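You operate a simulated robot arm through the tools that you are given. There is no shell and no other tool. Be economical: measure what you need, move in short steps, check, and stop when the job is done.

Carry out the task below with a simulated robot arm. There is one attempt and no reset: what you move stays moved.

JOB
Lay the riser spool in saddle one, brush its rust off and lube the patch.
Fine: scale brush first, then seal lube with the brown brush; both brushes back in their places on the yard bench.

It is judged by the outcome, as a careful person would: the job done as asked, and still so three seconds after it is handed in. It fails if anything else is knocked over, pushed out of place, dropped, spilled or broken. Lids that push on must go on centred and level and be pressed home; caps that screw on are set level and turned clockwise until they are tight.

ROBOT AND FRAMES
A 6-joint arm with a two-finger parallel gripper, fixed in place. Base frame: the origin is at the foot of the arm, x ahead of it, y to its left, z up; the work surface is at about z = 560. Readings come in mm, rad, newtons and seconds.
With the tool pointing down near the work surface it reaches from about 100 to 580 mm from the base axis. Its first joint turns from -1.152 to 1.152 rad. Payload 2.7 kg.
The tool frame sits at the grasp point between the pads (the TCP): z along the fingers, y along the line on which they close. The tips reach 23 mm beyond it. Largest opening 94 mm; finger width 38, thickness 10; the body of the gripper, 54 by 96 mm, starts 39 mm behind the TCP.
Orientation is told as [roll, pitch, yaw] about the base's x, y, z axes, in that order, counted from this pose: with the fingers straight down and closing along the base's y, the tool's x points along the base's -x, its y along +y and its z along -z.

CONTROLS
- The arm moves only by the tool apply_moves. Its argument "increments" is a list of rows, each a list of 7 numbers: the turn, a rotation vector about the tool's x, y, z in rad, then the shift along the tool's x, y, z in mm, then the opening, from 0 (shut) to 1 (fully open). In form: [[rx, ry, rz, dx, dy, dz, hand], ...]. A call has 1 to 10 rows; each row shifts and turns the commanded pose from where the row before left it, along the tool's axes as they then stand. Each row takes 0.2 s and may step no farther than 50 mm and 0.15 rad from the row before; otherwise, or with a gripper value out of range, the whole call is refused. A pose out of reach is approached as far as the arm can. The call stops where the force on the tool passes 70 N (or 10 N more than at its start, if that is more) or the arm is blocked; 0.2 s more then pass. The fingers move at their own pace (about 45 mm/s each) and stop on an object; they squeeze with about 26 N. The grip force told is the motor's: it shows also when the fingers shut on nothing. Time passes only in rows, and 0.2 s behind the last, so rows that do not move let the fingers close. The reply holds the time, the measured pose of the TCP, the force on the tool along the base axes, the opening and the grip force, in the units named above and with some noise.
- Cameras (640 x 400 px; columns grow to the right, rows downward): "scene" is fixed at [75.1, -455.7, 1375.7]; the picture's right is [0.60, -0.80, 0.00], its down [-0.65, -0.49, -0.58] and it looks along [0.46, 0.35, -0.81] (base axes); focal length 335 px, centre (320, 200). "wrist" rides on the gripper at [86, 16, -74] in the tool frame; the picture's right is [-0.18, 0.98, 0.00], its down [-0.58, -0.11, -0.81] and it looks along [-0.79, -0.15, 0.59] (tool axes); focal length 243 px, centre (320, 200). There is no depth. A picture from a camera that has moved, and an enlarged one, comes with that camera's place and axes in the base frame and with its lens.
- get_image(camera): a new picture of that camera. It takes no simulated time.
- enlarge(camera, box): a new picture of the part [left, top, right, bottom] of that camera's present view, enlarged. It takes no simulated time.
- job_done(): hands the job in; it is judged then, once.

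Go step by step. Nothing tells you positions but the pictures and the camera data: compare them with the known pose of the tool, close in by small moves and look again before you grip or let go. The budget is 120 turns and 76 pictures, counting those below and the enlarged ones. Unless the task says otherwise, let go and move clear before handing in, and close with one line.

The tools are called after "Emit:" by a JSON object that holds its "api" and its "payload". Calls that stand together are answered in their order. apply_moves: Moves the arm, as the interface text tells. Its arguments: {"type":"object","properties":{"increments":{"type":"array"}},"required":["increments"]} The other tools are called the same way: get_image (camera) takes a picture; enlarge (camera, box) takes an enlarged picture of a part of a camera's view; job_done () hands the job in.

At the start:

```text
clock: 0.0
ee_pos: [452.7, 78.9, 918.8]
tcp_rot: [0.002, -0.001, 0.002]
contact_force: [1.5, 0.7, 0.2]
width: 94.1
grip_force: 0.1
```

scene: 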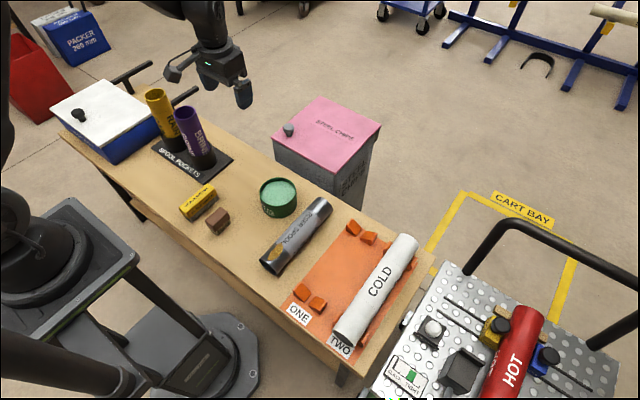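
wrist: 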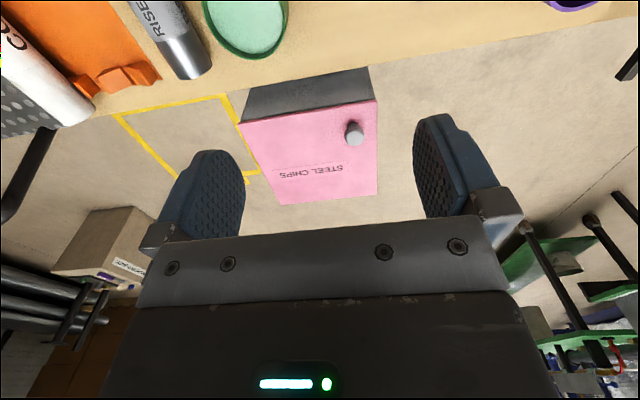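

I see a bench with a riser spool (grey cylinder), saddles ONE and TWO (TWO holds the COLD spool), a green tin, and two brush-like blocks (yellow and brown). I'll enlarge to identify things.

Emit:
{"api": "enlarge", "payload": {"camera": "scene", "box": [160, 160, 340, 280]}}

Emit:
{"api": "enlarge", "payload": {"camera": "scene", "box": [250, 180, 440, 360]}}

Emit:
{"api": "enlarge", "payload": {"camera": "scene", "box": [40, 60, 260, 200]}}

```text
3.33 times, centred on (250, 220) of scene
camera zoom: at [75.1, -455.7, 1375.7], right [0.6, -0.8, 0.0], down [-0.65, -0.49, -0.58], along [0.46, 0.35, -0.81], focal length 1116 px, centre (553, 133)
```

zoom: 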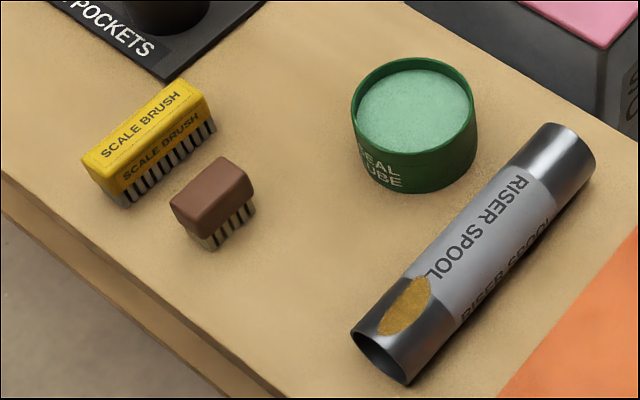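

```text
2.22 times, centred on (345, 270) of scene
camera zoom: at [75.1, -455.7, 1375.7], right [0.6, -0.8, 0.0], down [-0.65, -0.49, -0.58], along [0.46, 0.35, -0.81], focal length 744 px, centre (264, 44)
```

zoom: 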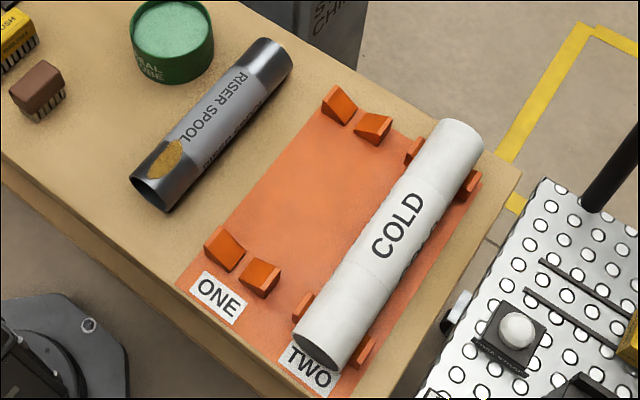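

```text
2.86 times, centred on (150, 130) of scene
camera zoom: at [75.1, -455.7, 1375.7], right [0.6, -0.8, 0.0], down [-0.65, -0.49, -0.58], along [0.46, 0.35, -0.81], focal length 957 px, centre (806, 400)
```

zoom: 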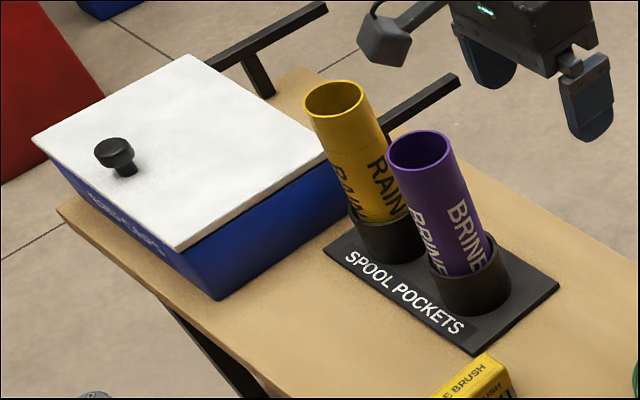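

I see the riser spool lying along x at about y=-133, saddle one's axis at about y=-265, and a rust patch on the spool's near end. I'll move the wrist camera over it for a better look.

Emit:
{"api": "apply_moves", "payload": {"increments": [[0, 0, 0, 10, -40, 10, 1], [0, 0, 0, 25, -40, 15, 1], [0, 0, 0, 28, -33, 19, 1], [0, 0, 0, 28, -33, 19, 1], [0, 0, 0, 28, -33, 19, 1], [0, 0, 0, 28, -33, 19, 1], [0, 0, 0, 26, 0, 18, 1]]}}

Emit:
{"api": "get_image", "payload": {"camera": "wrist"}}

Emit:
{"api": "get_image", "payload": {"camera": "scene"}}

```text
clock: 1.6
ee_pos: [277.5, -134.0, 801.0]
tcp_rot: [0.0, -0.001, 0.001]
contact_force: [-0.1, -0.3, 0.1]
width: 94.0
grip_force: 0.1
```

```text
70 pictures are left
camera wrist: at [190.3, -118.9, 875.7], right [0.18, 0.98, 0.0], down [0.58, -0.11, 0.81], along [0.79, -0.15, -0.59], focal length 243 px, centre (320, 200)
```

wrist: 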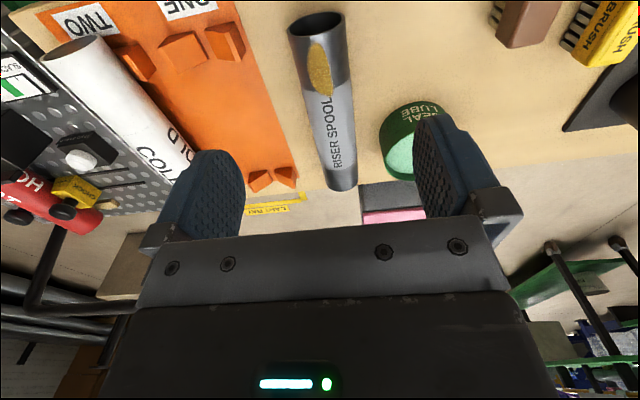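

```text
69 pictures are left
```

scene: 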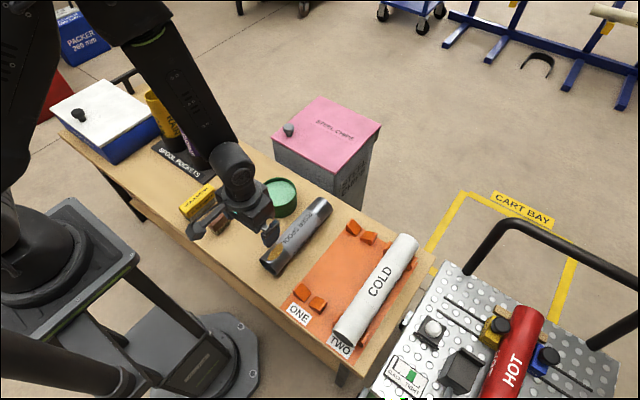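

The rust patch faces up at the near end, so no rolling is needed. I'll enlarge for accurate coordinates of spool, saddle and brushes.

Emit:
{"api": "enlarge", "payload": {"camera": "wrist", "box": [160, 0, 480, 200]}}

Emit:
{"api": "enlarge", "payload": {"camera": "scene", "box": [250, 190, 410, 330]}}

```text
2.00 times, centred on (320, 100) of wrist
camera zoom: at [190.3, -118.9, 875.7], right [0.18, 0.98, 0.0], down [0.58, -0.11, 0.81], along [0.79, -0.15, -0.59], focal length 485 px, centre (320, 400)
```

zoom: 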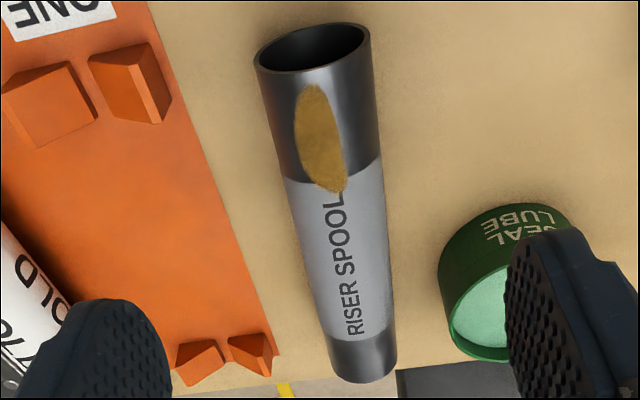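

```text
2.86 times, centred on (330, 260) of scene
camera zoom: at [75.1, -455.7, 1375.7], right [0.6, -0.8, 0.0], down [-0.65, -0.49, -0.58], along [0.46, 0.35, -0.81], focal length 957 px, centre (291, 29)
```

zoom: 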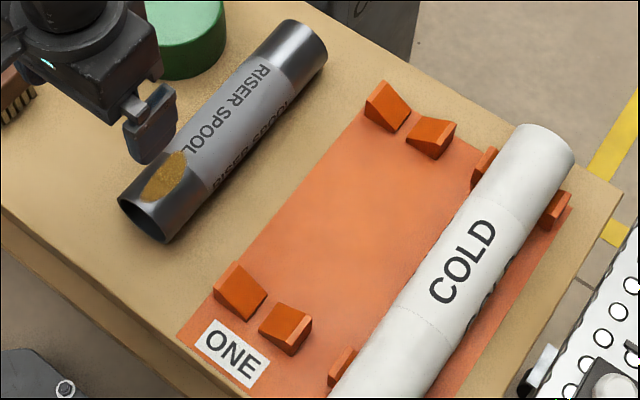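

The spool runs x≈279–517 at y≈-140, radius about 29. Saddle one is parallel to it at y≈-268 with nearly the same x centre. I'll hover over the spool centre with the hand partly open, to keep clear of the tin.

Emit:
{"api": "apply_moves", "payload": {"increments": [[0, 0, 0, -40, -2, 30, 0.82], [0, 0, 0, -40, -2, 35, 0.82], [0, 0, 0, -40, -2, 35, 0.82], [0, 0, 0, 0, 0, 30, 0.82], [0, 0, 0, 0, 0, 0, 0.82]]}}

Emit:
{"api": "get_image", "payload": {"camera": "wrist"}}

Emit:
{"api": "enlarge", "payload": {"camera": "scene", "box": [240, 170, 400, 290]}}

```text
refused: row 2 steps farther than a row can; nothing moved
```

```text
66 pictures are left
camera wrist: at [190.3, -118.9, 875.7], right [0.18, 0.98, 0.0], down [0.58, -0.11, 0.81], along [0.79, -0.15, -0.59], focal length 243 px, centre (320, 200)
```

wrist: 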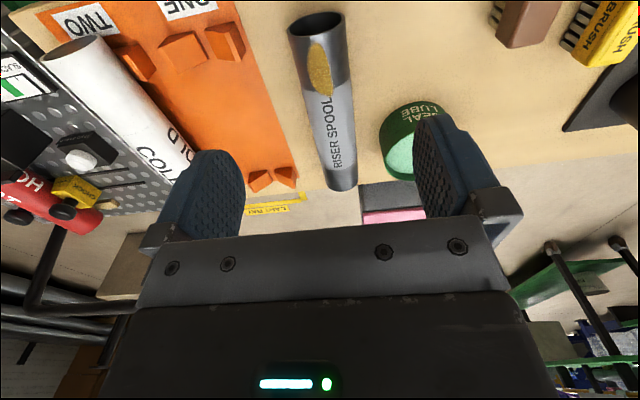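

```text
3.33 times, centred on (320, 230) of scene
camera zoom: at [75.1, -455.7, 1375.7], right [0.6, -0.8, 0.0], down [-0.65, -0.49, -0.58], along [0.46, 0.35, -0.81], focal length 1116 px, centre (320, 100)
```

zoom: 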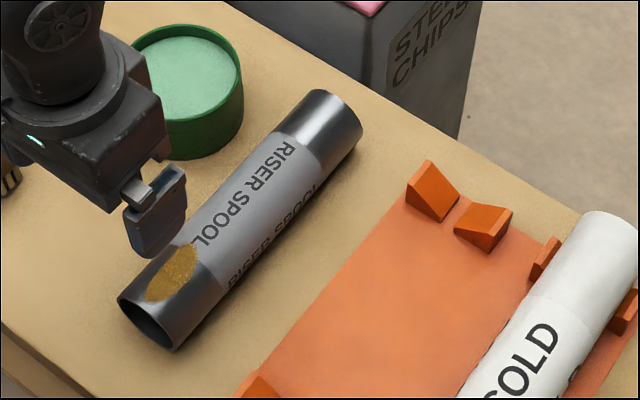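

The move was refused because one step was too long, so I'll repeat it with shorter steps.

Emit:
{"api": "apply_moves", "payload": {"increments": [[0, 0, 0, -30, -2, 28, 0.82], [0, 0, 0, -30, -2, 28, 0.82], [0, 0, 0, -30, -2, 28, 0.82], [0, 0, 0, -30, 0, 28, 0.82], [0, 0, 0, 0, 0, 25, 0.82], [0, 0, 0, 0, 0, 0, 0.82]]}}

Emit:
{"api": "get_image", "payload": {"camera": "wrist"}}

Emit:
{"api": "get_image", "payload": {"camera": "scene"}}

```text
clock: 3.0
ee_pos: [399.4, -137.9, 662.3]
tcp_rot: [0.003, 0.001, 0.0]
contact_force: [-0.2, -0.3, 0.0]
width: 77.2
grip_force: 0.0
```

```text
64 pictures are left
camera wrist: at [313.8, -122.9, 736.8], right [0.18, 0.98, 0.0], down [0.58, -0.11, 0.81], along [0.79, -0.15, -0.59], focal length 243 px, centre (320, 200)
```

wrist: 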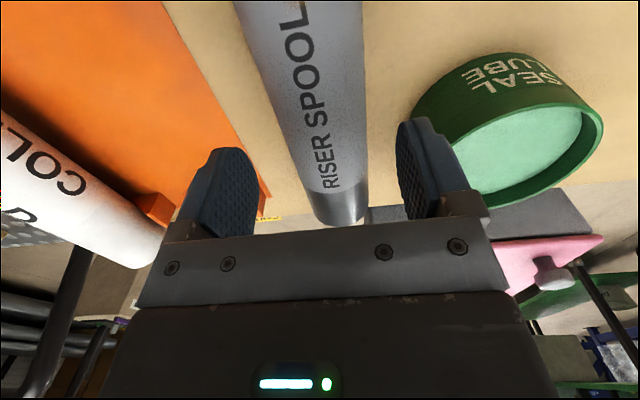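

```text
63 pictures are left
```

scene: 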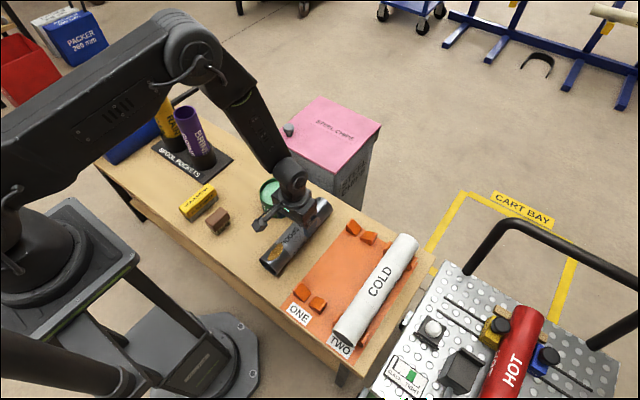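

The fingers straddle the spool with about 11 mm to spare from the tin. I'll go down and close.

Emit:
{"api": "apply_moves", "payload": {"increments": [[0, 0, 0, 0, -2, 25, 0.82], [0, 0, 0, 0, 0, 25, 0.82], [0, 0, 0, 1, 0, 20, 0.82], [0, 0, 0, 0, 0, 0, 0.82], [0, 0, 0, 0, 0, 0, 0.5], [0, 0, 0, 0, 0, 0, 0.3], [0, 0, 0, 0, 0, 0, 0.3]]}}

```text
clock: 4.6
ee_pos: [398.6, -141.4, 592.2]
tcp_rot: [0.002, -0.001, 0.0]
contact_force: [1.2, 0.4, -0.5]
width: 57.6
grip_force: 25.9
```

Gripped at a diameter of 57.6 mm. I'll lift slowly and check.

Emit:
{"api": "apply_moves", "payload": {"increments": [[0, 0, 0, 0, 0, -10, 0.3], [0, 0, 0, 0, 0, -20, 0.3], [0, 0, 0, 0, 0, -25, 0.3], [0, 0, 0, 0, 0, -15, 0.3], [0, 0, 0, 0, 0, 0, 0.3]]}}

Emit:
{"api": "enlarge", "payload": {"camera": "scene", "box": [240, 170, 400, 330]}}

```text
clock: 5.8
ee_pos: [401.9, -139.2, 664.6]
tcp_rot: [0.003, 0.001, 0.002]
contact_force: [0.4, 0.0, -5.6]
width: 57.5
grip_force: 26.0
```

```text
2.50 times, centred on (320, 250) of scene
camera zoom: at [75.1, -455.8, 1375.7], right [0.6, -0.8, 0.0], down [-0.65, -0.49, -0.58], along [0.46, 0.35, -0.82], focal length 837 px, centre (320, 75)
```

zoom: 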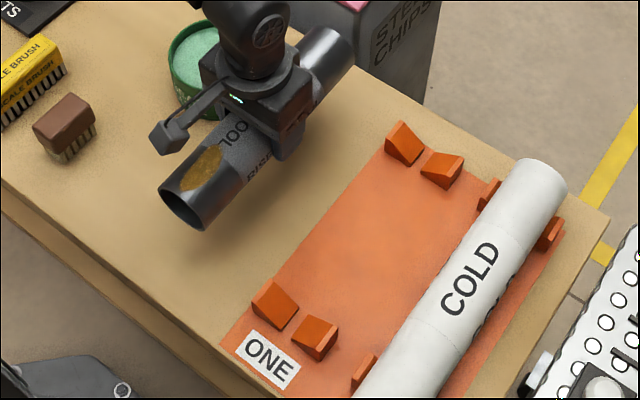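

The lift is good and the spool is level. I'll carry it over saddle one and check alignment.

Emit:
{"api": "apply_moves", "payload": {"increments": [[0, 0, 0, 0, -32, 0, 0.3], [0, 0, 0, 0, -32, 0, 0.3], [0, 0, 0, 0, -32, 0, 0.3], [0, 0, 0, 0, -31, 0, 0.3], [0, 0, 0, 0, 0, 20, 0.3], [0, 0, 0, 0, 0, 0, 0.3]]}}

Emit:
{"api": "get_image", "payload": {"camera": "wrist"}}

Emit:
{"api": "enlarge", "payload": {"camera": "scene", "box": [270, 190, 430, 350]}}

```text
clock: 7.2
ee_pos: [399.5, -266.1, 643.7]
tcp_rot: [0.001, 0.0, 0.001]
contact_force: [-0.2, -0.2, -5.2]
width: 57.6
grip_force: 26.1
```

```text
61 pictures are left
camera wrist: at [313.2, -250.8, 718.2], right [0.18, 0.98, 0.0], down [0.58, -0.11, 0.81], along [0.79, -0.15, -0.59], focal length 243 px, centre (320, 200)
```

wrist: 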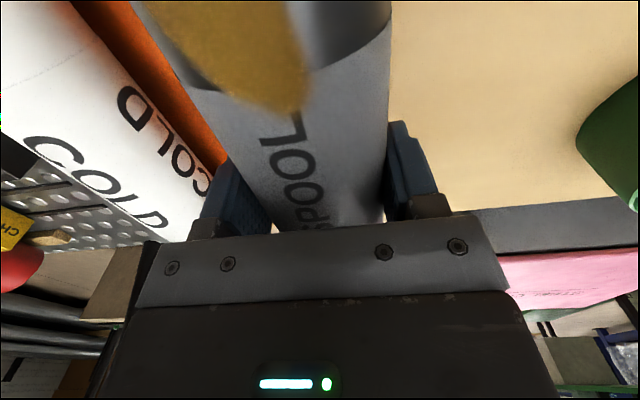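

```text
2.50 times, centred on (350, 270) of scene
camera zoom: at [75.1, -455.8, 1375.7], right [0.6, -0.8, 0.0], down [-0.65, -0.49, -0.58], along [0.46, 0.35, -0.82], focal length 837 px, centre (245, 25)
```

zoom: 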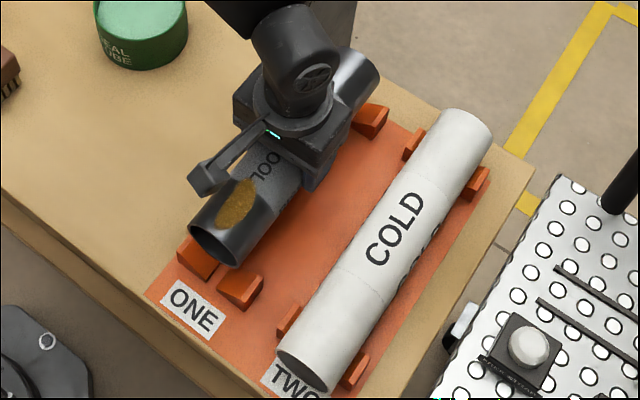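

Spool and saddle line up within a millimetre or two. I'll lower it towards the saddle.

Emit:
{"api": "apply_moves", "payload": {"increments": [[0, 0, 0, 0, -1, 15, 0.3], [0, 0, 0, 0, 0, 10, 0.3], [0, 0, 0, 0, 0, 8, 0.3], [0, 0, 0, 0, 0, 4, 0.3], [0, 0, 0, 0, 0, 0, 0.3]]}}

Emit:
{"api": "enlarge", "payload": {"camera": "scene", "box": [270, 190, 430, 350]}}

```text
clock: 8.4
ee_pos: [400.2, -270.1, 606.5]
tcp_rot: [0.001, 0.001, 0.0]
contact_force: [-0.1, -0.4, -3.9]
width: 57.4
grip_force: 25.7
```

```text
2.50 times, centred on (350, 270) of scene
camera zoom: at [75.1, -455.8, 1375.7], right [0.6, -0.8, 0.0], down [-0.65, -0.49, -0.58], along [0.46, 0.35, -0.82], focal length 837 px, centre (245, 25)
```

zoom: 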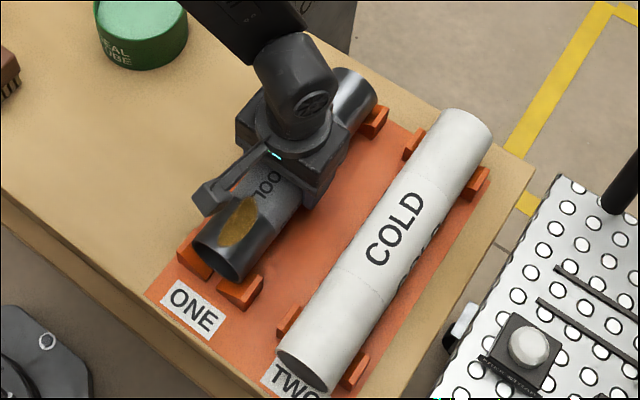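

It is about to touch, so I'll go down in small steps.

Emit:
{"api": "apply_moves", "payload": {"increments": [[0, 0, 0, 0, 0, 2, 0.3], [0, 0, 0, 0, 0, 2, 0.3], [0, 0, 0, 0, 0, 0, 0.3]]}}

```text
clock: 9.2
ee_pos: [401.0, -269.7, 604.6]
tcp_rot: [-0.002, -0.005, 0.002]
contact_force: [-3.6, -9.3, 16.5]
width: 57.4
grip_force: 25.8
```

It touched with a sideways push of about 9 N toward -y. I'll ease off a little that way.

Emit:
{"api": "apply_moves", "payload": {"increments": [[0, 0, 0, 0, -1.5, -2, 0.3], [0, 0, 0, 0, 0, 0, 0.3]]}}

```text
clock: 9.8
ee_pos: [399.3, -270.0, 605.1]
tcp_rot: [0.001, -0.005, 0.0]
contact_force: [4.7, -8.5, 3.2]
width: 57.6
grip_force: 25.5
```

Emit:
{"api": "apply_moves", "payload": {"increments": [[0, 0, 0, 0, -2, 0, 0.3], [0, 0, 0, 0, 0, 0, 0.3]]}}

Emit:
{"api": "enlarge", "payload": {"camera": "scene", "box": [290, 250, 370, 330]}}

```text
clock: 10.4
ee_pos: [399.3, -270.0, 604.1]
tcp_rot: [0.003, 0.002, 0.002]
contact_force: [4.8, 9.3, 10.7]
width: 57.6
grip_force: 26.2
```

```text
5.00 times, centred on (330, 290) of scene
camera zoom: at [75.0, -455.5, 1375.8], right [0.6, -0.8, 0.0], down [-0.65, -0.49, -0.58], along [0.46, 0.35, -0.82], focal length 1675 px, centre (270, -250)
```

zoom: 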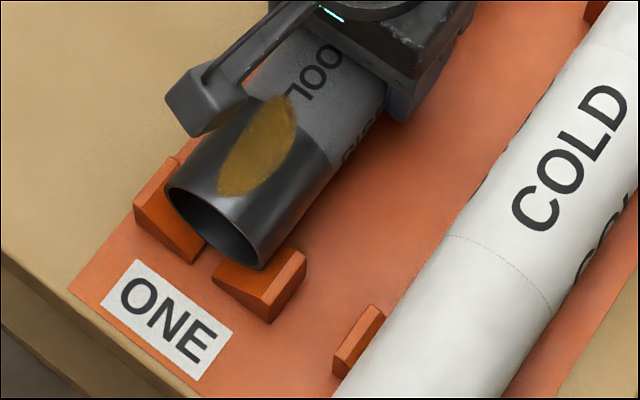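

The spool sits between both chocks and the centre is between the last two tries. I'll step back 1 mm, settle and release.

Emit:
{"api": "apply_moves", "payload": {"increments": [[0, 0, 0, 0, 1, 0, 0.3], [0, 0, 0, 0, 0, 0, 0.3], [0, 0, 0, 0, 0, 0, 0.66], [0, 0, 0, 0, 0, 0, 0.82], [0, 0, 0, 0, 0, 0, 0.82]]}}

Emit:
{"api": "enlarge", "payload": {"camera": "scene", "box": [270, 190, 430, 350]}}

```text
clock: 11.6
ee_pos: [397.4, -269.9, 604.8]
tcp_rot: [0.002, 0.0, 0.001]
contact_force: [0.2, 0.0, -0.1]
width: 77.2
grip_force: 0.2
```

```text
2.50 times, centred on (350, 270) of scene
camera zoom: at [75.1, -455.7, 1375.7], right [0.6, -0.8, 0.0], down [-0.65, -0.49, -0.58], along [0.46, 0.35, -0.81], focal length 837 px, centre (245, 25)
```

zoom: 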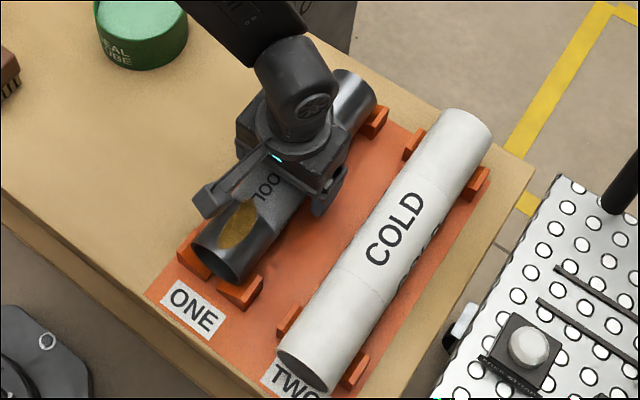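

The spool is down and released. I'll rise straight up, then go and look at the brushes.

Emit:
{"api": "apply_moves", "payload": {"increments": [[0, 0, 0, 0, 0, -20, 0.82], [0, 0, 0, 0, 0, -40, 0.82], [0, 0, 0, 0, 0, -45, 0.82], [0, 0, 0, 0, 0, -35, 0.82], [0, 0, 0, 15, 40, 0, 0.82], [0, 0, 0, 15, 40, 0, 0.82], [0, 0, 0, 15, 40, 0, 0.82], [0, 0, 0, 15, 40, 0, 0.82]]}}

Emit:
{"api": "apply_moves", "payload": {"increments": [[0, 0, 0, 15, 42, 0, 1], [0, 0, 0, 15, 42, 0, 1], [0, 0, 0, 15, 42, 0, 1], [0, 0, 0, 15, 45, 0, 1], [0, 0, 0, 15, 45, 0, 1], [0, 0, 0, 0, 0, 0, 1]]}}

Emit:
{"api": "get_image", "payload": {"camera": "wrist"}}

Emit:
{"api": "enlarge", "payload": {"camera": "scene", "box": [260, 190, 430, 340]}}

```text
clock: 13.4
ee_pos: [339.3, -111.8, 748.2]
tcp_rot: [0.002, -0.002, 0.0]
contact_force: [0.0, -0.1, 0.4]
width: 77.1
grip_force: 0.1
```

```text
clock: 14.8
ee_pos: [266.4, 103.7, 746.6]
tcp_rot: [0.001, 0.0, 0.001]
contact_force: [0.4, -0.7, 0.1]
width: 94.1
grip_force: 0.1
```

```text
56 pictures are left
camera wrist: at [179.6, 120.4, 820.8], right [0.18, 0.98, 0.0], down [0.58, -0.11, 0.81], along [0.79, -0.15, -0.59], focal length 243 px, centre (320, 200)
```

wrist: 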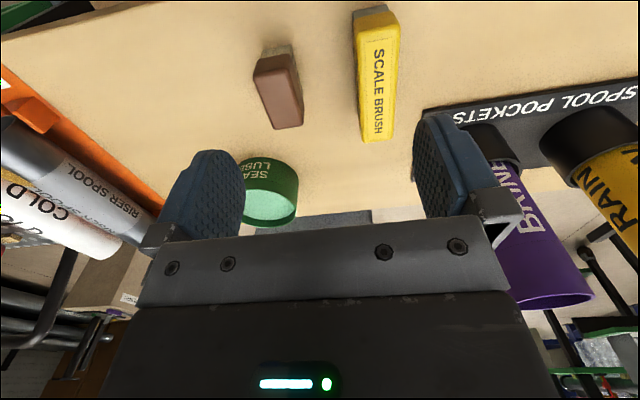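

```text
2.67 times, centred on (345, 265) of scene
camera zoom: at [75.1, -455.7, 1375.7], right [0.6, -0.8, 0.0], down [-0.65, -0.49, -0.58], along [0.46, 0.35, -0.81], focal length 893 px, centre (253, 27)
```

zoom: 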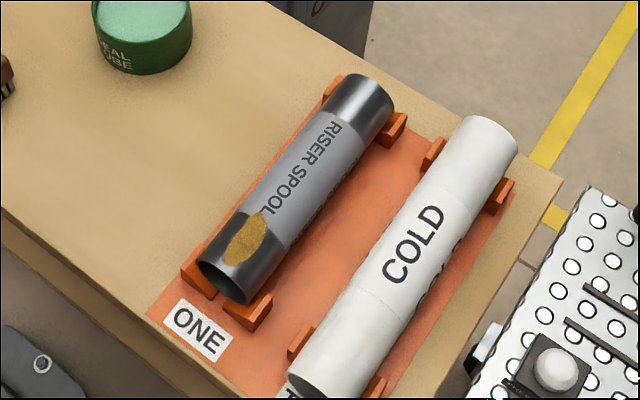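

The spool is seated well with the rust facing up. Now I'll look closer at the brushes.

Emit:
{"api": "enlarge", "payload": {"camera": "wrist", "box": [200, 0, 440, 150]}}

Emit:
{"api": "enlarge", "payload": {"camera": "scene", "box": [170, 170, 240, 240]}}

```text
2.67 times, centred on (320, 75) of wrist
camera zoom: at [179.6, 120.4, 820.8], right [0.18, 0.98, 0.0], down [0.58, -0.11, 0.81], along [0.79, -0.15, -0.59], focal length 647 px, centre (320, 533)
```

zoom: 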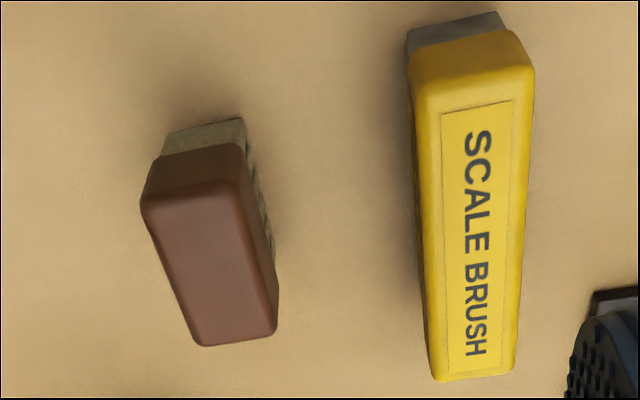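

```text
5.71 times, centred on (205, 205) of scene
camera zoom: at [75.1, -455.7, 1375.7], right [0.6, -0.8, 0.0], down [-0.65, -0.49, -0.58], along [0.46, 0.35, -0.81], focal length 1914 px, centre (977, 171)
```

zoom: 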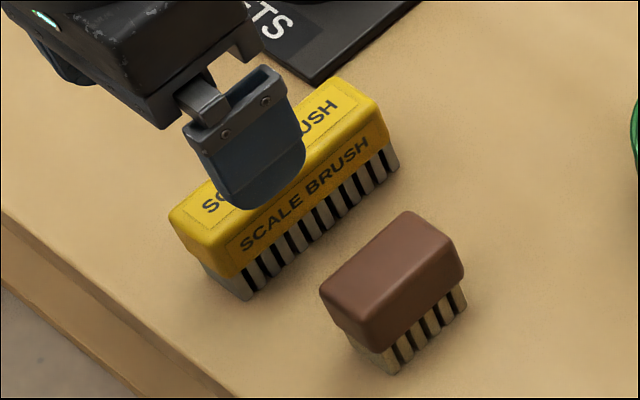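

Scale brush: centre about (312, 149.5), 112×35 mm, top about z 608. Brown brush: centre about (298, 61), 55×30 mm, top about z 616. I'll hover over the scale brush.

Emit:
{"api": "apply_moves", "payload": {"increments": [[0, 0, 0, -23, 22, 20, 0.72], [0, 0, 0, -23, 23, 20, 0.72], [0, 0, 0, 0, 0, 30, 0.72], [0, 0, 0, 0, 0, 25, 0.72], [0, 0, 0, 0, 0, 0, 0.72]]}}

Emit:
{"api": "get_image", "payload": {"camera": "wrist"}}

Emit:
{"api": "enlarge", "payload": {"camera": "scene", "box": [150, 130, 270, 250]}}

```text
clock: 16.0
ee_pos: [312.9, 151.0, 648.0]
tcp_rot: [0.002, -0.001, 0.001]
contact_force: [0.3, -0.5, -0.2]
width: 67.6
grip_force: 0.1
```

```text
52 pictures are left
camera wrist: at [226.0, 167.6, 723.4], right [0.18, 0.98, 0.0], down [0.58, -0.11, 0.81], along [0.79, -0.15, -0.59], focal length 243 px, centre (320, 200)
```

wrist: 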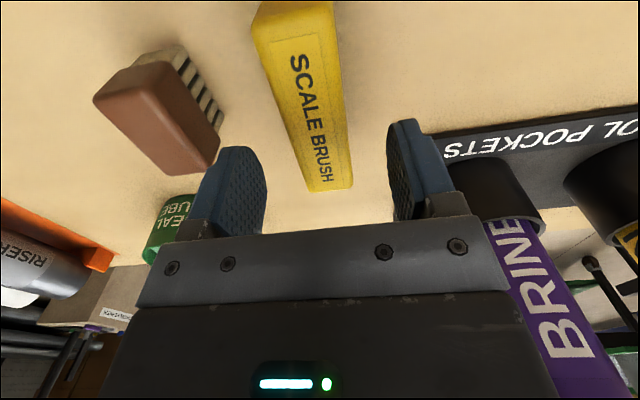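

```text
3.33 times, centred on (210, 190) of scene
camera zoom: at [75.1, -455.7, 1375.7], right [0.6, -0.8, 0.0], down [-0.65, -0.49, -0.58], along [0.46, 0.35, -0.81], focal length 1116 px, centre (687, 233)
```

zoom: 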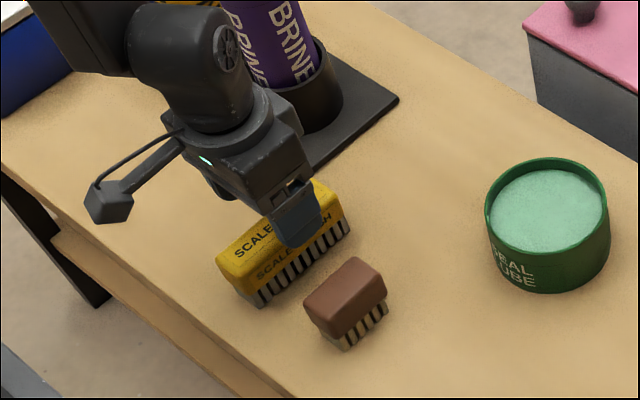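

Centred on the brush. I'll descend and grip the handle.

Emit:
{"api": "apply_moves", "payload": {"increments": [[0, 0, 0, 0, 0, 25, 0.72], [0, 0, 0, 0, 0, 24, 0.72], [0, 0, 0, 0, 0, 0, 0.72], [0, 0, 0, 0, 0, 0, 0.4], [0, 0, 0, 0, 0, 0, 0.1], [0, 0, 0, 0, 0, 0, 0.1]]}}

Emit:
{"api": "enlarge", "payload": {"camera": "scene", "box": [150, 130, 270, 250]}}

```text
clock: 17.4
ee_pos: [311.1, 150.2, 601.8]
tcp_rot: [0.0, 0.001, 0.001]
contact_force: [0.2, -0.9, -0.8]
width: 33.5
grip_force: 26.5
```

```text
3.33 times, centred on (210, 190) of scene
camera zoom: at [75.1, -455.7, 1375.7], right [0.6, -0.8, 0.0], down [-0.65, -0.49, -0.58], along [0.46, 0.35, -0.82], focal length 1116 px, centre (687, 233)
```

zoom: 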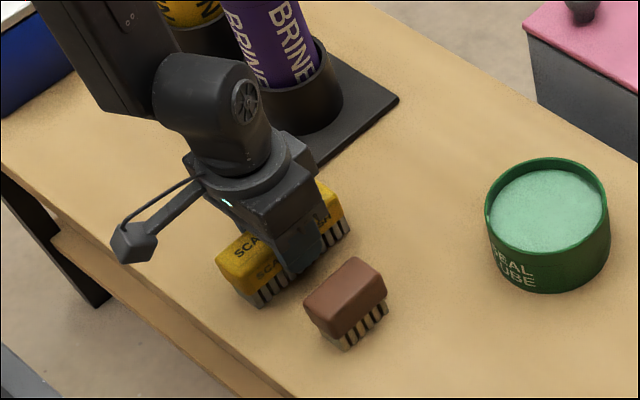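

The scale brush is gripped. I'll lift it and carry it over the rust patch.

Emit:
{"api": "apply_moves", "payload": {"increments": [[0, 0, 0, 0, 0, -15, 0.1], [0, 0, 0, 0, 0, -40, 0.1], [0, 0, 0, 0, 0, -45, 0.1], [0, 0, 0, 0, 0, -30, 0.1], [0, 0, 0, 0, -45, 0, 0.1], [0, 0, 0, 0, -45, 0, 0.1], [0, 0, 0, 0, -45, 0, 0.1], [0, 0, 0, 0, -45, 0, 0.1]]}}

Emit:
{"api": "apply_moves", "payload": {"increments": [[0, 0, 0, 0, -45, 0, 0.1], [0, 0, 0, 0, -45, 0, 0.1], [0, 0, 0, 0, -45, 0, 0.1], [0, 0, 0, 0, -45, 0, 0.1], [0, 0, 0, -2, -45, 0, 0.1], [0, 0, 0, -1, -14, 20, 0.1], [0, 0, 0, 0, 0, 0, 0.1]]}}

Emit:
{"api": "get_image", "payload": {"camera": "wrist"}}

Emit:
{"api": "enlarge", "payload": {"camera": "scene", "box": [260, 200, 400, 330]}}

```text
clock: 19.2
ee_pos: [309.5, -31.0, 734.6]
tcp_rot: [0.003, 0.0, 0.002]
contact_force: [0.3, -0.3, -0.4]
width: 34.0
grip_force: 25.7
```

```text
clock: 20.8
ee_pos: [313.2, -271.5, 711.2]
tcp_rot: [0.003, 0.0, 0.002]
contact_force: [-0.5, 0.9, -0.8]
width: 33.8
grip_force: 25.7
```

```text
49 pictures are left
camera wrist: at [226.4, -254.9, 785.7], right [0.18, 0.98, 0.0], down [0.58, -0.11, 0.81], along [0.79, -0.15, -0.59], focal length 243 px, centre (320, 200)
```

wrist: 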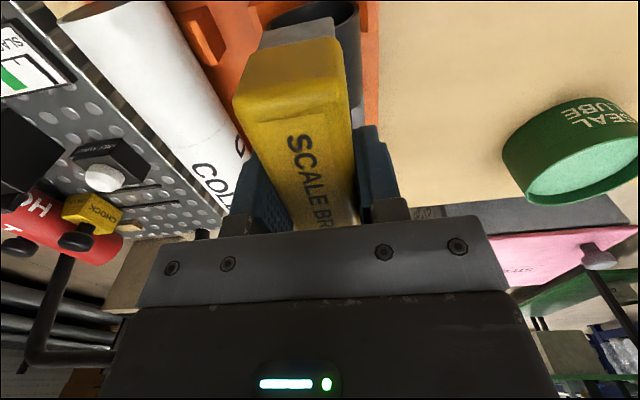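

```text
3.08 times, centred on (330, 265) of scene
camera zoom: at [75.1, -455.8, 1375.7], right [0.6, -0.8, 0.0], down [-0.65, -0.49, -0.58], along [0.46, 0.35, -0.81], focal length 1030 px, centre (289, 0)
```

zoom: 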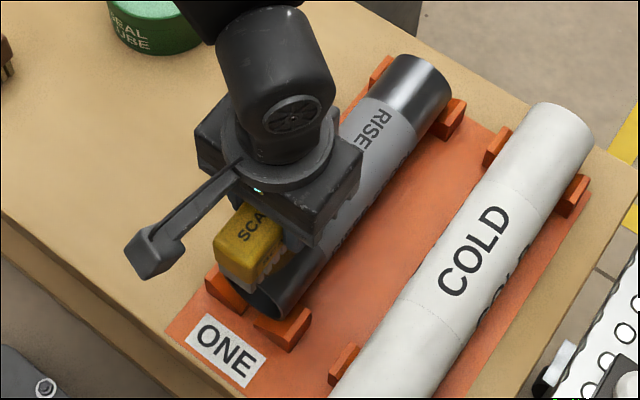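

The brush is over the spool. I'll lower it in small steps until it touches.

Emit:
{"api": "apply_moves", "payload": {"increments": [[0, 0, 0, 0, 0, 20, 0.1], [0, 0, 0, 0, 0, 15, 0.1], [0, 0, 0, 0, 0, 4, 0.1], [0, 0, 0, 0, 0, 2, 0.1], [0, 0, 0, 0, 0, 0, 0.1]]}}

```text
clock: 22.0
ee_pos: [313.5, -269.3, 669.8]
tcp_rot: [0.0, -0.002, 0.002]
contact_force: [0.5, 3.0, 19.0]
width: 34.1
grip_force: 26.2
```

In contact at 19 N. I'll ease off 1.5 mm and stroke along x over the patch.

Emit:
{"api": "apply_moves", "payload": {"increments": [[0, 0, 0, 8, 0, -1.5, 0.1], [0, 0, 0, 10, 0, 0, 0.1], [0, 0, 0, -12, 0, 0, 0.1], [0, 0, 0, -12, 0, 0, 0.1], [0, 0, 0, -12, 0, 0, 0.1], [0, 0, 0, 12, 0, 0, 0.1], [0, 0, 0, 12, 0, 0, 0.1], [0, 0, 0, -6, 0, 0, 0.1]]}}

Emit:
{"api": "enlarge", "payload": {"camera": "scene", "box": [260, 230, 360, 320]}}

```text
clock: 23.8
ee_pos: [310.1, -268.0, 670.6]
tcp_rot: [0.001, 0.0, 0.001]
contact_force: [-5.1, -1.8, 13.4]
width: 33.6
grip_force: 26.1
```

```text
4.44 times, centred on (310, 275) of scene
camera zoom: at [74.8, -455.7, 1375.8], right [0.6, -0.8, 0.0], down [-0.65, -0.49, -0.58], along [0.46, 0.35, -0.81], focal length 1489 px, centre (364, -133)
```

zoom: 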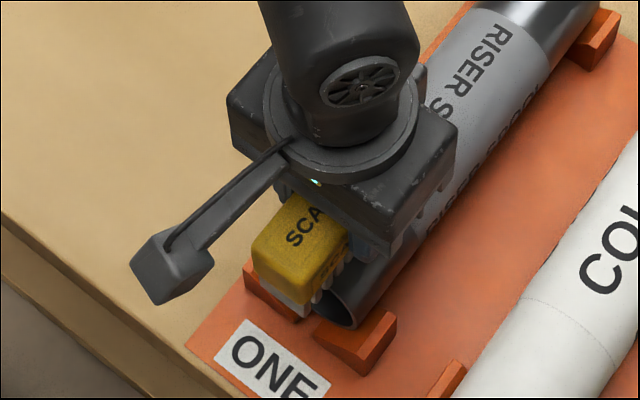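

Contact is steady and the spool hasn't shifted. I'll make more strokes with slight side offsets, then lift to inspect.

Emit:
{"api": "apply_moves", "payload": {"increments": [[0, 0, 0, 12, 5, 0, 0.1], [0, 0, 0, -12, 0, 0, 0.1], [0, 0, 0, -12, 0, 0, 0.1], [0, 0, 0, 12, -5, 0, 0.1], [0, 0, 0, 12, -5, 0, 0.1], [0, 0, 0, -12, 0, 0, 0.1], [0, 0, 0, -12, 0, 0, 0.1], [0, 0, 0, 12, 5, 0, 0.1]]}}

Emit:
{"api": "apply_moves", "payload": {"increments": [[0, 0, 0, 0, 0, -15, 0.1], [0, 0, 0, 0, 0, -30, 0.1], [0, 0, 0, 0, 45, -15, 0.1], [0, 0, 0, 0, 45, 0, 0.1], [0, 0, 0, 0, 45, 0, 0.1], [0, 0, 0, 0, 0, 0, 0.1]]}}

Emit:
{"api": "enlarge", "payload": {"camera": "scene", "box": [260, 200, 400, 330]}}

```text
clock: 25.6
ee_pos: [315.6, -270.1, 669.8]
tcp_rot: [-0.001, -0.003, 0.001]
contact_force: [5.5, -1.9, 14.1]
width: 33.8
grip_force: 25.1
```

```text
clock: 27.0
ee_pos: [312.5, -131.4, 729.9]
tcp_rot: [0.001, -0.003, 0.0]
contact_force: [0.5, 0.1, -0.7]
width: 33.5
grip_force: 25.8
```

```text
3.08 times, centred on (330, 265) of scene
camera zoom: at [75.1, -455.7, 1375.7], right [0.6, -0.8, 0.0], down [-0.65, -0.49, -0.58], along [0.46, 0.35, -0.81], focal length 1030 px, centre (289, 0)
```

zoom: 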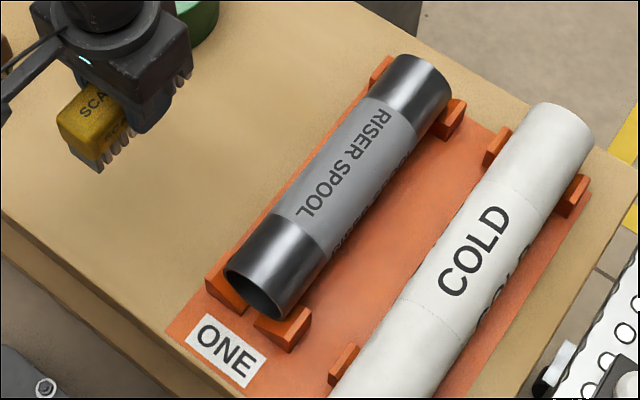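

The rust is completely gone and the spool hasn't moved. I'll return the scale brush to its original place.

Emit:
{"api": "apply_moves", "payload": {"increments": [[0, 0, 0, 3, 40, 0, 0.1], [0, 0, 0, 0, 40, 0, 0.1], [0, 0, 0, 0, 40, 0, 0.1], [0, 0, 0, 0, 40, 0, 0.1], [0, 0, 0, 0, 40, 0, 0.1], [0, 0, 0, 0, 42, 0, 0.1], [0, 0, 0, 0, 42, 0, 0.1], [0, 0, 0, 0, 0, 45, 0.1], [0, 0, 0, 0, 0, 45, 0.1], [0, 0, 0, 0, 0, 0, 0.1]]}}

Emit:
{"api": "apply_moves", "payload": {"increments": [[0, 0, 0, 0, 0, 20, 0.1], [0, 0, 0, 0, 0, 12, 0.1], [0, 0, 0, 0, 0, 5, 0.1], [0, 0, 0, 0, 0, 2.5, 0.1], [0, 0, 0, 0, 0, 0, 0.1]]}}

Emit:
{"api": "enlarge", "payload": {"camera": "scene", "box": [150, 130, 270, 250]}}

```text
clock: 29.2
ee_pos: [308.7, 152.2, 638.8]
tcp_rot: [0.002, 0.0, 0.0]
contact_force: [-0.7, -0.2, -0.8]
width: 33.5
grip_force: 26.1
```

```text
clock: 30.4
ee_pos: [309.6, 151.1, 599.6]
tcp_rot: [0.002, 0.0, -0.001]
contact_force: [-0.3, 0.1, -0.7]
width: 33.9
grip_force: 26.0
```

```text
3.33 times, centred on (210, 190) of scene
camera zoom: at [75.1, -455.7, 1375.7], right [0.6, -0.8, 0.0], down [-0.65, -0.49, -0.58], along [0.46, 0.35, -0.82], focal length 1116 px, centre (687, 233)
```

zoom: 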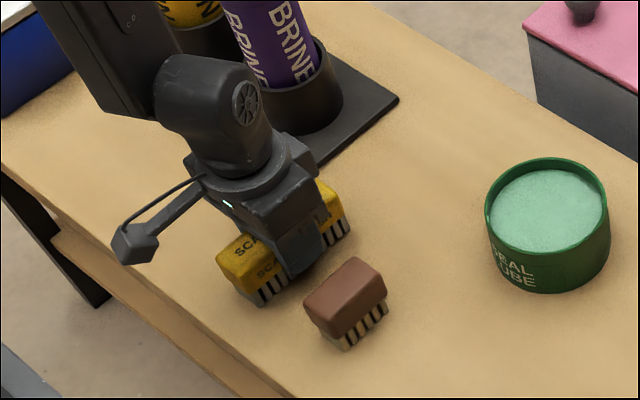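

The brush is back in the same spot, about 1 mm high. I'll settle it and release.

Emit:
{"api": "apply_moves", "payload": {"increments": [[0, 0, 0, 0, 0, 1.0, 0.1], [0, 0, 0, 0, 0, 0.5, 0.1], [0, 0, 0, 0, 0, 0, 0.1]]}}

```text
clock: 31.2
ee_pos: [310.5, 150.7, 597.9]
tcp_rot: [0.002, 0.0, 0.001]
contact_force: [0.8, -1.2, 0.2]
width: 33.8
grip_force: 26.0
```

Emit:
{"api": "apply_moves", "payload": {"increments": [[0, 0, 0, 0, 0, 0, 0.4], [0, 0, 0, 0, 0, 0, 0.72], [0, 0, 0, 0, 0, 0, 0.72], [0, 0, 0, 0, 0, -20, 0.72], [0, 0, 0, 0, 0, -30, 0.72], [0, 0, 0, 6, -45, -10, 0.72], [0, 0, 0, 6.5, -44.5, 0, 0.72], [0, 0, 0, 0, 0, 0, 0.72]]}}

Emit:
{"api": "get_image", "payload": {"camera": "wrist"}}

Emit:
{"api": "enlarge", "payload": {"camera": "scene", "box": [150, 130, 270, 250]}}

```text
clock: 33.0
ee_pos: [297.8, 57.6, 662.5]
tcp_rot: [0.002, 0.001, 0.0]
contact_force: [0.0, 0.5, -0.7]
width: 67.7
grip_force: 0.1
```

```text
44 pictures are left
camera wrist: at [211.1, 73.5, 735.8], right [0.18, 0.98, 0.0], down [0.58, -0.11, 0.81], along [0.79, -0.15, -0.59], focal length 243 px, centre (320, 200)
```

wrist: 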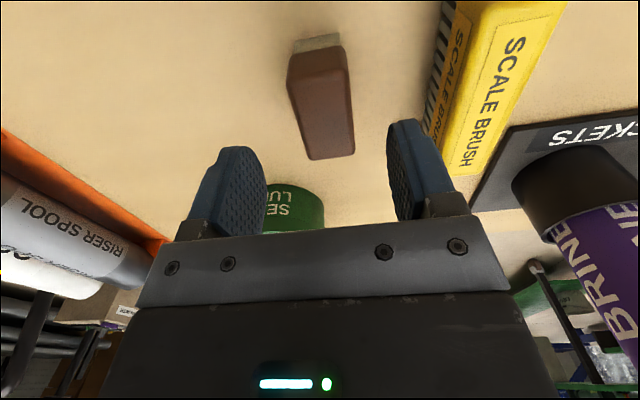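

```text
3.33 times, centred on (210, 190) of scene
camera zoom: at [75.1, -455.8, 1375.7], right [0.6, -0.8, 0.0], down [-0.65, -0.49, -0.58], along [0.46, 0.35, -0.81], focal length 1116 px, centre (687, 233)
```

zoom: 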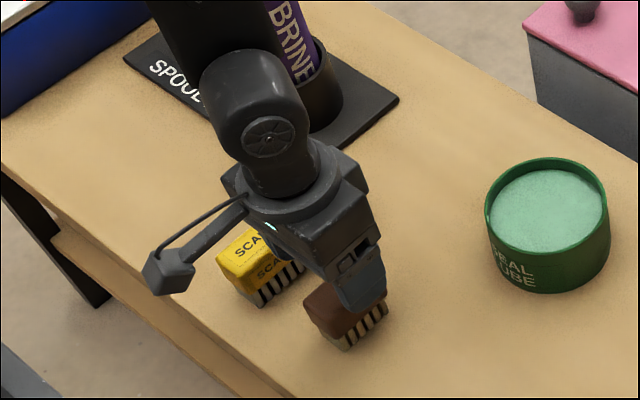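

Brown brush at about (299.5, 59). A small shift, then descend and grip high on the handle.

Emit:
{"api": "apply_moves", "payload": {"increments": [[0, 0, 0, -2, 1.5, 20, 0.72], [0, 0, 0, 0, 0, 20, 0.72], [0, 0, 0, 0, 0, 15, 0.72], [0, 0, 0, 0, 0, 0, 0.72], [0, 0, 0, 0, 0, 0, 0.4], [0, 0, 0, 0, 0, 0, 0.1], [0, 0, 0, 0, 0, 0, 0.1]]}}

Emit:
{"api": "enlarge", "payload": {"camera": "scene", "box": [170, 160, 310, 270]}}

```text
clock: 34.6
ee_pos: [299.9, 61.4, 606.5]
tcp_rot: [0.001, 0.0, 0.002]
contact_force: [0.5, -1.2, 0.0]
width: 33.6
grip_force: 25.6
```

```text
3.64 times, centred on (240, 215) of scene
camera zoom: at [75.1, -455.7, 1375.7], right [0.6, -0.8, 0.0], down [-0.65, -0.49, -0.58], along [0.46, 0.35, -0.82], focal length 1218 px, centre (611, 146)
```

zoom: 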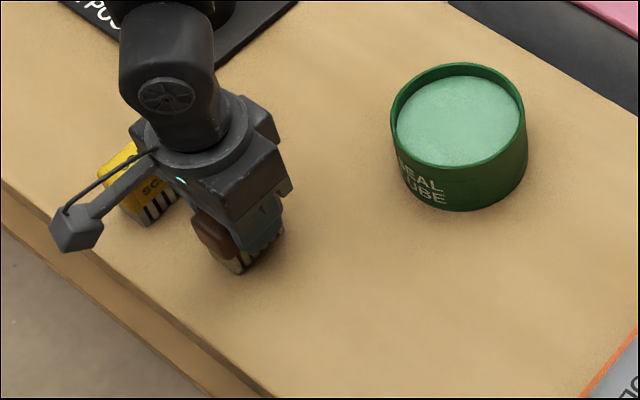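

The brown brush is gripped. I'll lift it, then view the tin from an offset so the wrist camera can measure it.

Emit:
{"api": "apply_moves", "payload": {"increments": [[0, 0, 0, 0, 0, -15, 0.1], [0, 0, 0, 0, 0, -40, 0.1], [0, 0, 0, 0, 0, -45, 0.1], [0, 0, 0, -30, 10, -35, 0.1], [0, 0, 0, -45, 15, -19, 0.1], [0, 0, 0, -46, 14, 0, 0.1], [0, 0, 0, 0, 0, 0, 0.1]]}}

Emit:
{"api": "get_image", "payload": {"camera": "wrist"}}

Emit:
{"api": "enlarge", "payload": {"camera": "scene", "box": [200, 140, 340, 250]}}

```text
refused: row 5 steps farther than a row can; nothing moved
```

```text
41 pictures are left
camera wrist: at [213.5, 77.5, 680.8], right [0.18, 0.98, 0.0], down [0.58, -0.11, 0.81], along [0.79, -0.15, -0.59], focal length 243 px, centre (320, 200)
```

wrist: 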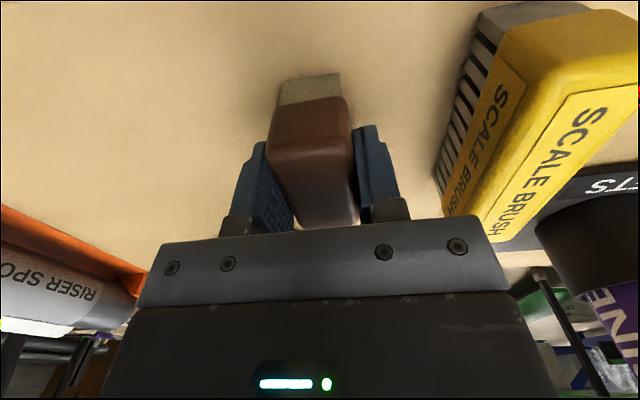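

```text
3.64 times, centred on (270, 195) of scene
camera zoom: at [75.1, -455.7, 1375.7], right [0.6, -0.8, 0.0], down [-0.65, -0.49, -0.58], along [0.46, 0.35, -0.82], focal length 1218 px, centre (502, 218)
```

zoom: 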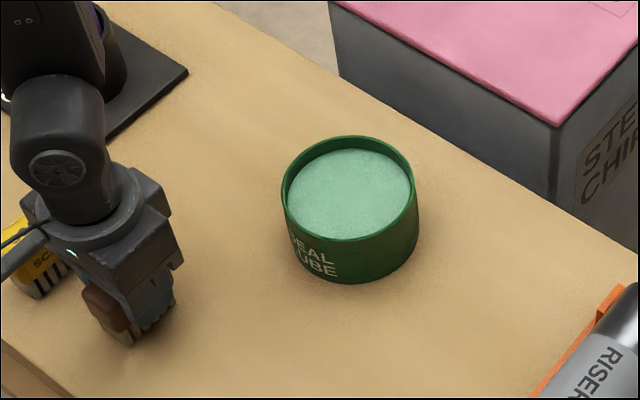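

A step was too long again, so I'll redo it with shorter steps.

Emit:
{"api": "apply_moves", "payload": {"increments": [[0, 0, 0, 0, 0, -15, 0.1], [0, 0, 0, 0, 0, -40, 0.1], [0, 0, 0, 0, 0, -45, 0.1], [0, 0, 0, -25, 10, -35, 0.1], [0, 0, 0, -32, 10, -19, 0.1], [0, 0, 0, -32, 10, 0, 0.1], [0, 0, 0, -32, 9, 0, 0.1], [0, 0, 0, 0, 0, 0, 0.1]]}}

Emit:
{"api": "get_image", "payload": {"camera": "wrist"}}

```text
clock: 36.4
ee_pos: [420.3, 101.6, 757.7]
tcp_rot: [-0.002, 0.0, 0.002]
contact_force: [-0.7, -1.2, -0.3]
width: 33.8
grip_force: 26.1
```

```text
39 pictures are left
camera wrist: at [334.4, 117.0, 833.1], right [0.18, 0.98, 0.0], down [0.58, -0.11, 0.81], along [0.79, -0.15, -0.59], focal length 243 px, centre (320, 200)
```

wrist: 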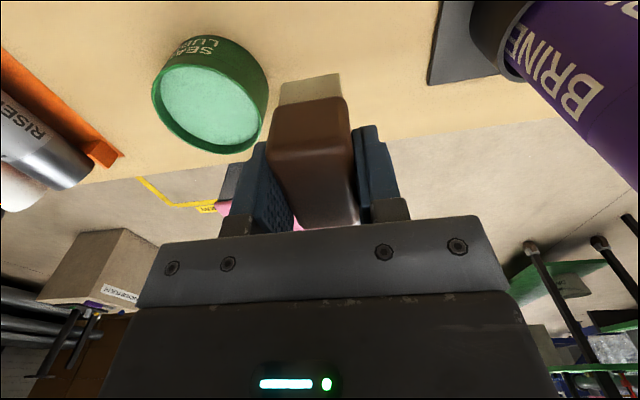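

Emit:
{"api": "enlarge", "payload": {"camera": "wrist", "box": [130, 10, 370, 160]}}

```text
2.67 times, centred on (250, 85) of wrist
camera zoom: at [334.4, 117.0, 833.1], right [0.18, 0.98, 0.0], down [0.58, -0.11, 0.81], along [0.79, -0.15, -0.59], focal length 647 px, centre (507, 507)
```

zoom: 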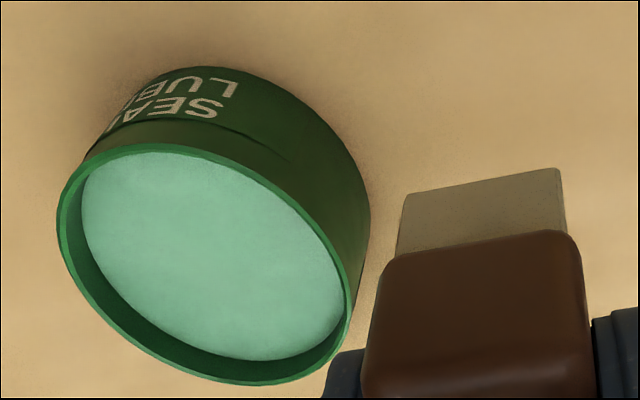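

The tin's rim is centred at about (454, -20), z≈613, with lube a little below it. I'll hover the brush above it and check.

Emit:
{"api": "apply_moves", "payload": {"increments": [[0, 0, 0, -9, -40, 0, 0.1], [0, 0, 0, -12, -41, 0, 0.1], [0, 0, 0, -13, -41, 0, 0.1], [0, 0, 0, 0, 0, 35, 0.1], [0, 0, 0, 0, 0, 35, 0.1], [0, 0, 0, 0, 0, 0, 0.1]]}}

Emit:
{"api": "get_image", "payload": {"camera": "wrist"}}

Emit:
{"api": "enlarge", "payload": {"camera": "scene", "box": [220, 150, 340, 240]}}

```text
clock: 37.8
ee_pos: [455.7, -18.1, 689.1]
tcp_rot: [0.003, -0.001, 0.0]
contact_force: [-0.2, 0.3, -0.4]
width: 33.6
grip_force: 25.7
```

```text
37 pictures are left
camera wrist: at [369.1, -2.3, 762.1], right [0.18, 0.98, 0.0], down [0.58, -0.11, 0.81], along [0.79, -0.15, -0.59], focal length 243 px, centre (320, 200)
```

wrist: 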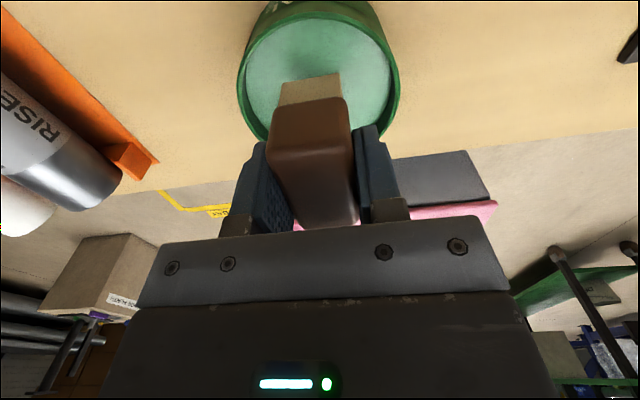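

```text
4.44 times, centred on (280, 195) of scene
camera zoom: at [75.1, -455.7, 1375.7], right [0.6, -0.8, 0.0], down [-0.65, -0.49, -0.58], along [0.46, 0.35, -0.82], focal length 1489 px, centre (498, 222)
```

zoom: 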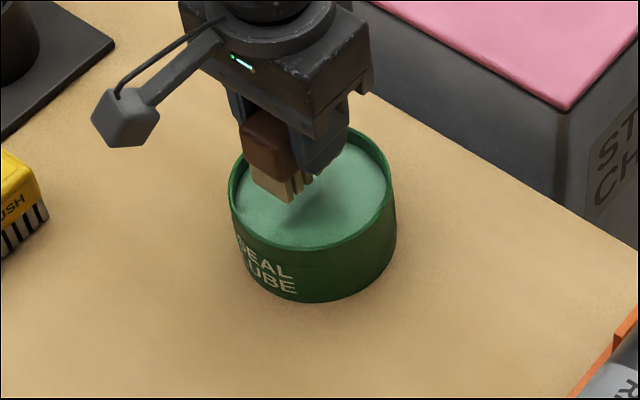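

The brush is nearly centred on the tin. I'll nudge it slightly and lower towards the lube.

Emit:
{"api": "apply_moves", "payload": {"increments": [[0, 0, 0, -4, -2.5, 10, 0.1], [0, 0, 0, 0, 0, 10, 0.1], [0, 0, 0, 0, 0, 10, 0.1], [0, 0, 0, 0, 0, 4, 0.1], [0, 0, 0, 0, 0, 0, 0.1]]}}

Emit:
{"api": "enlarge", "payload": {"camera": "scene", "box": [235, 155, 325, 225]}}

```text
clock: 39.0
ee_pos: [459.4, -21.1, 654.1]
tcp_rot: [0.002, -0.001, 0.002]
contact_force: [0.2, 0.5, -1.7]
width: 33.6
grip_force: 25.9
```

```text
5.71 times, centred on (280, 190) of scene
camera zoom: at [75.1, -455.7, 1375.7], right [0.6, -0.8, 0.0], down [-0.65, -0.49, -0.58], along [0.46, 0.35, -0.82], focal length 1914 px, centre (549, 257)
```

zoom: 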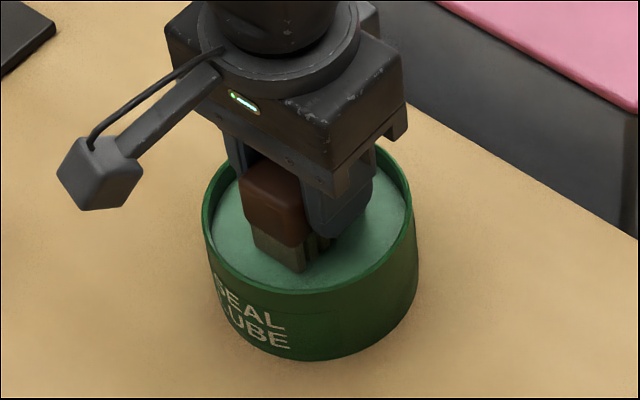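

Just above the lube and inside the rim. I'll lower in small steps.

Emit:
{"api": "apply_moves", "payload": {"increments": [[0, 0, 0, 0, 0, 2, 0.1], [0, 0, 0, 0, 0, 2, 0.1], [0, 0, 0, 0, 0, 2, 0.1], [0, 0, 0, 0, 0, 0, 0.1]]}}

Emit:
{"api": "enlarge", "payload": {"camera": "scene", "box": [255, 170, 315, 215]}}

```text
clock: 40.0
ee_pos: [459.7, -23.1, 648.0]
tcp_rot: [0.001, -0.007, 0.001]
contact_force: [3.9, 0.9, 13.3]
width: 33.5
grip_force: 25.9
```

```text
8.89 times, centred on (285, 192) of scene
camera zoom: at [75.0, -455.7, 1375.7], right [0.6, -0.8, 0.0], down [-0.65, -0.49, -0.58], along [0.46, 0.35, -0.81], focal length 2977 px, centre (631, 267)
```

zoom: 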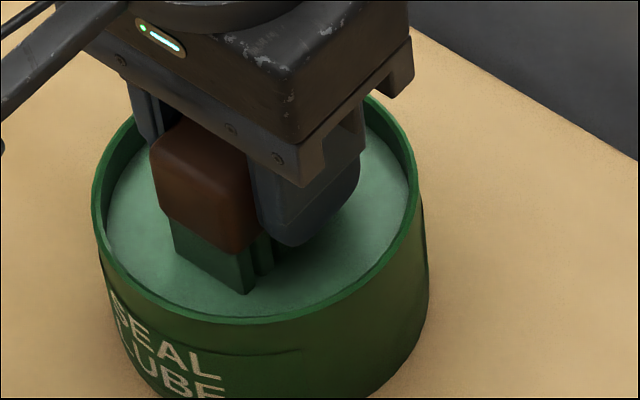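

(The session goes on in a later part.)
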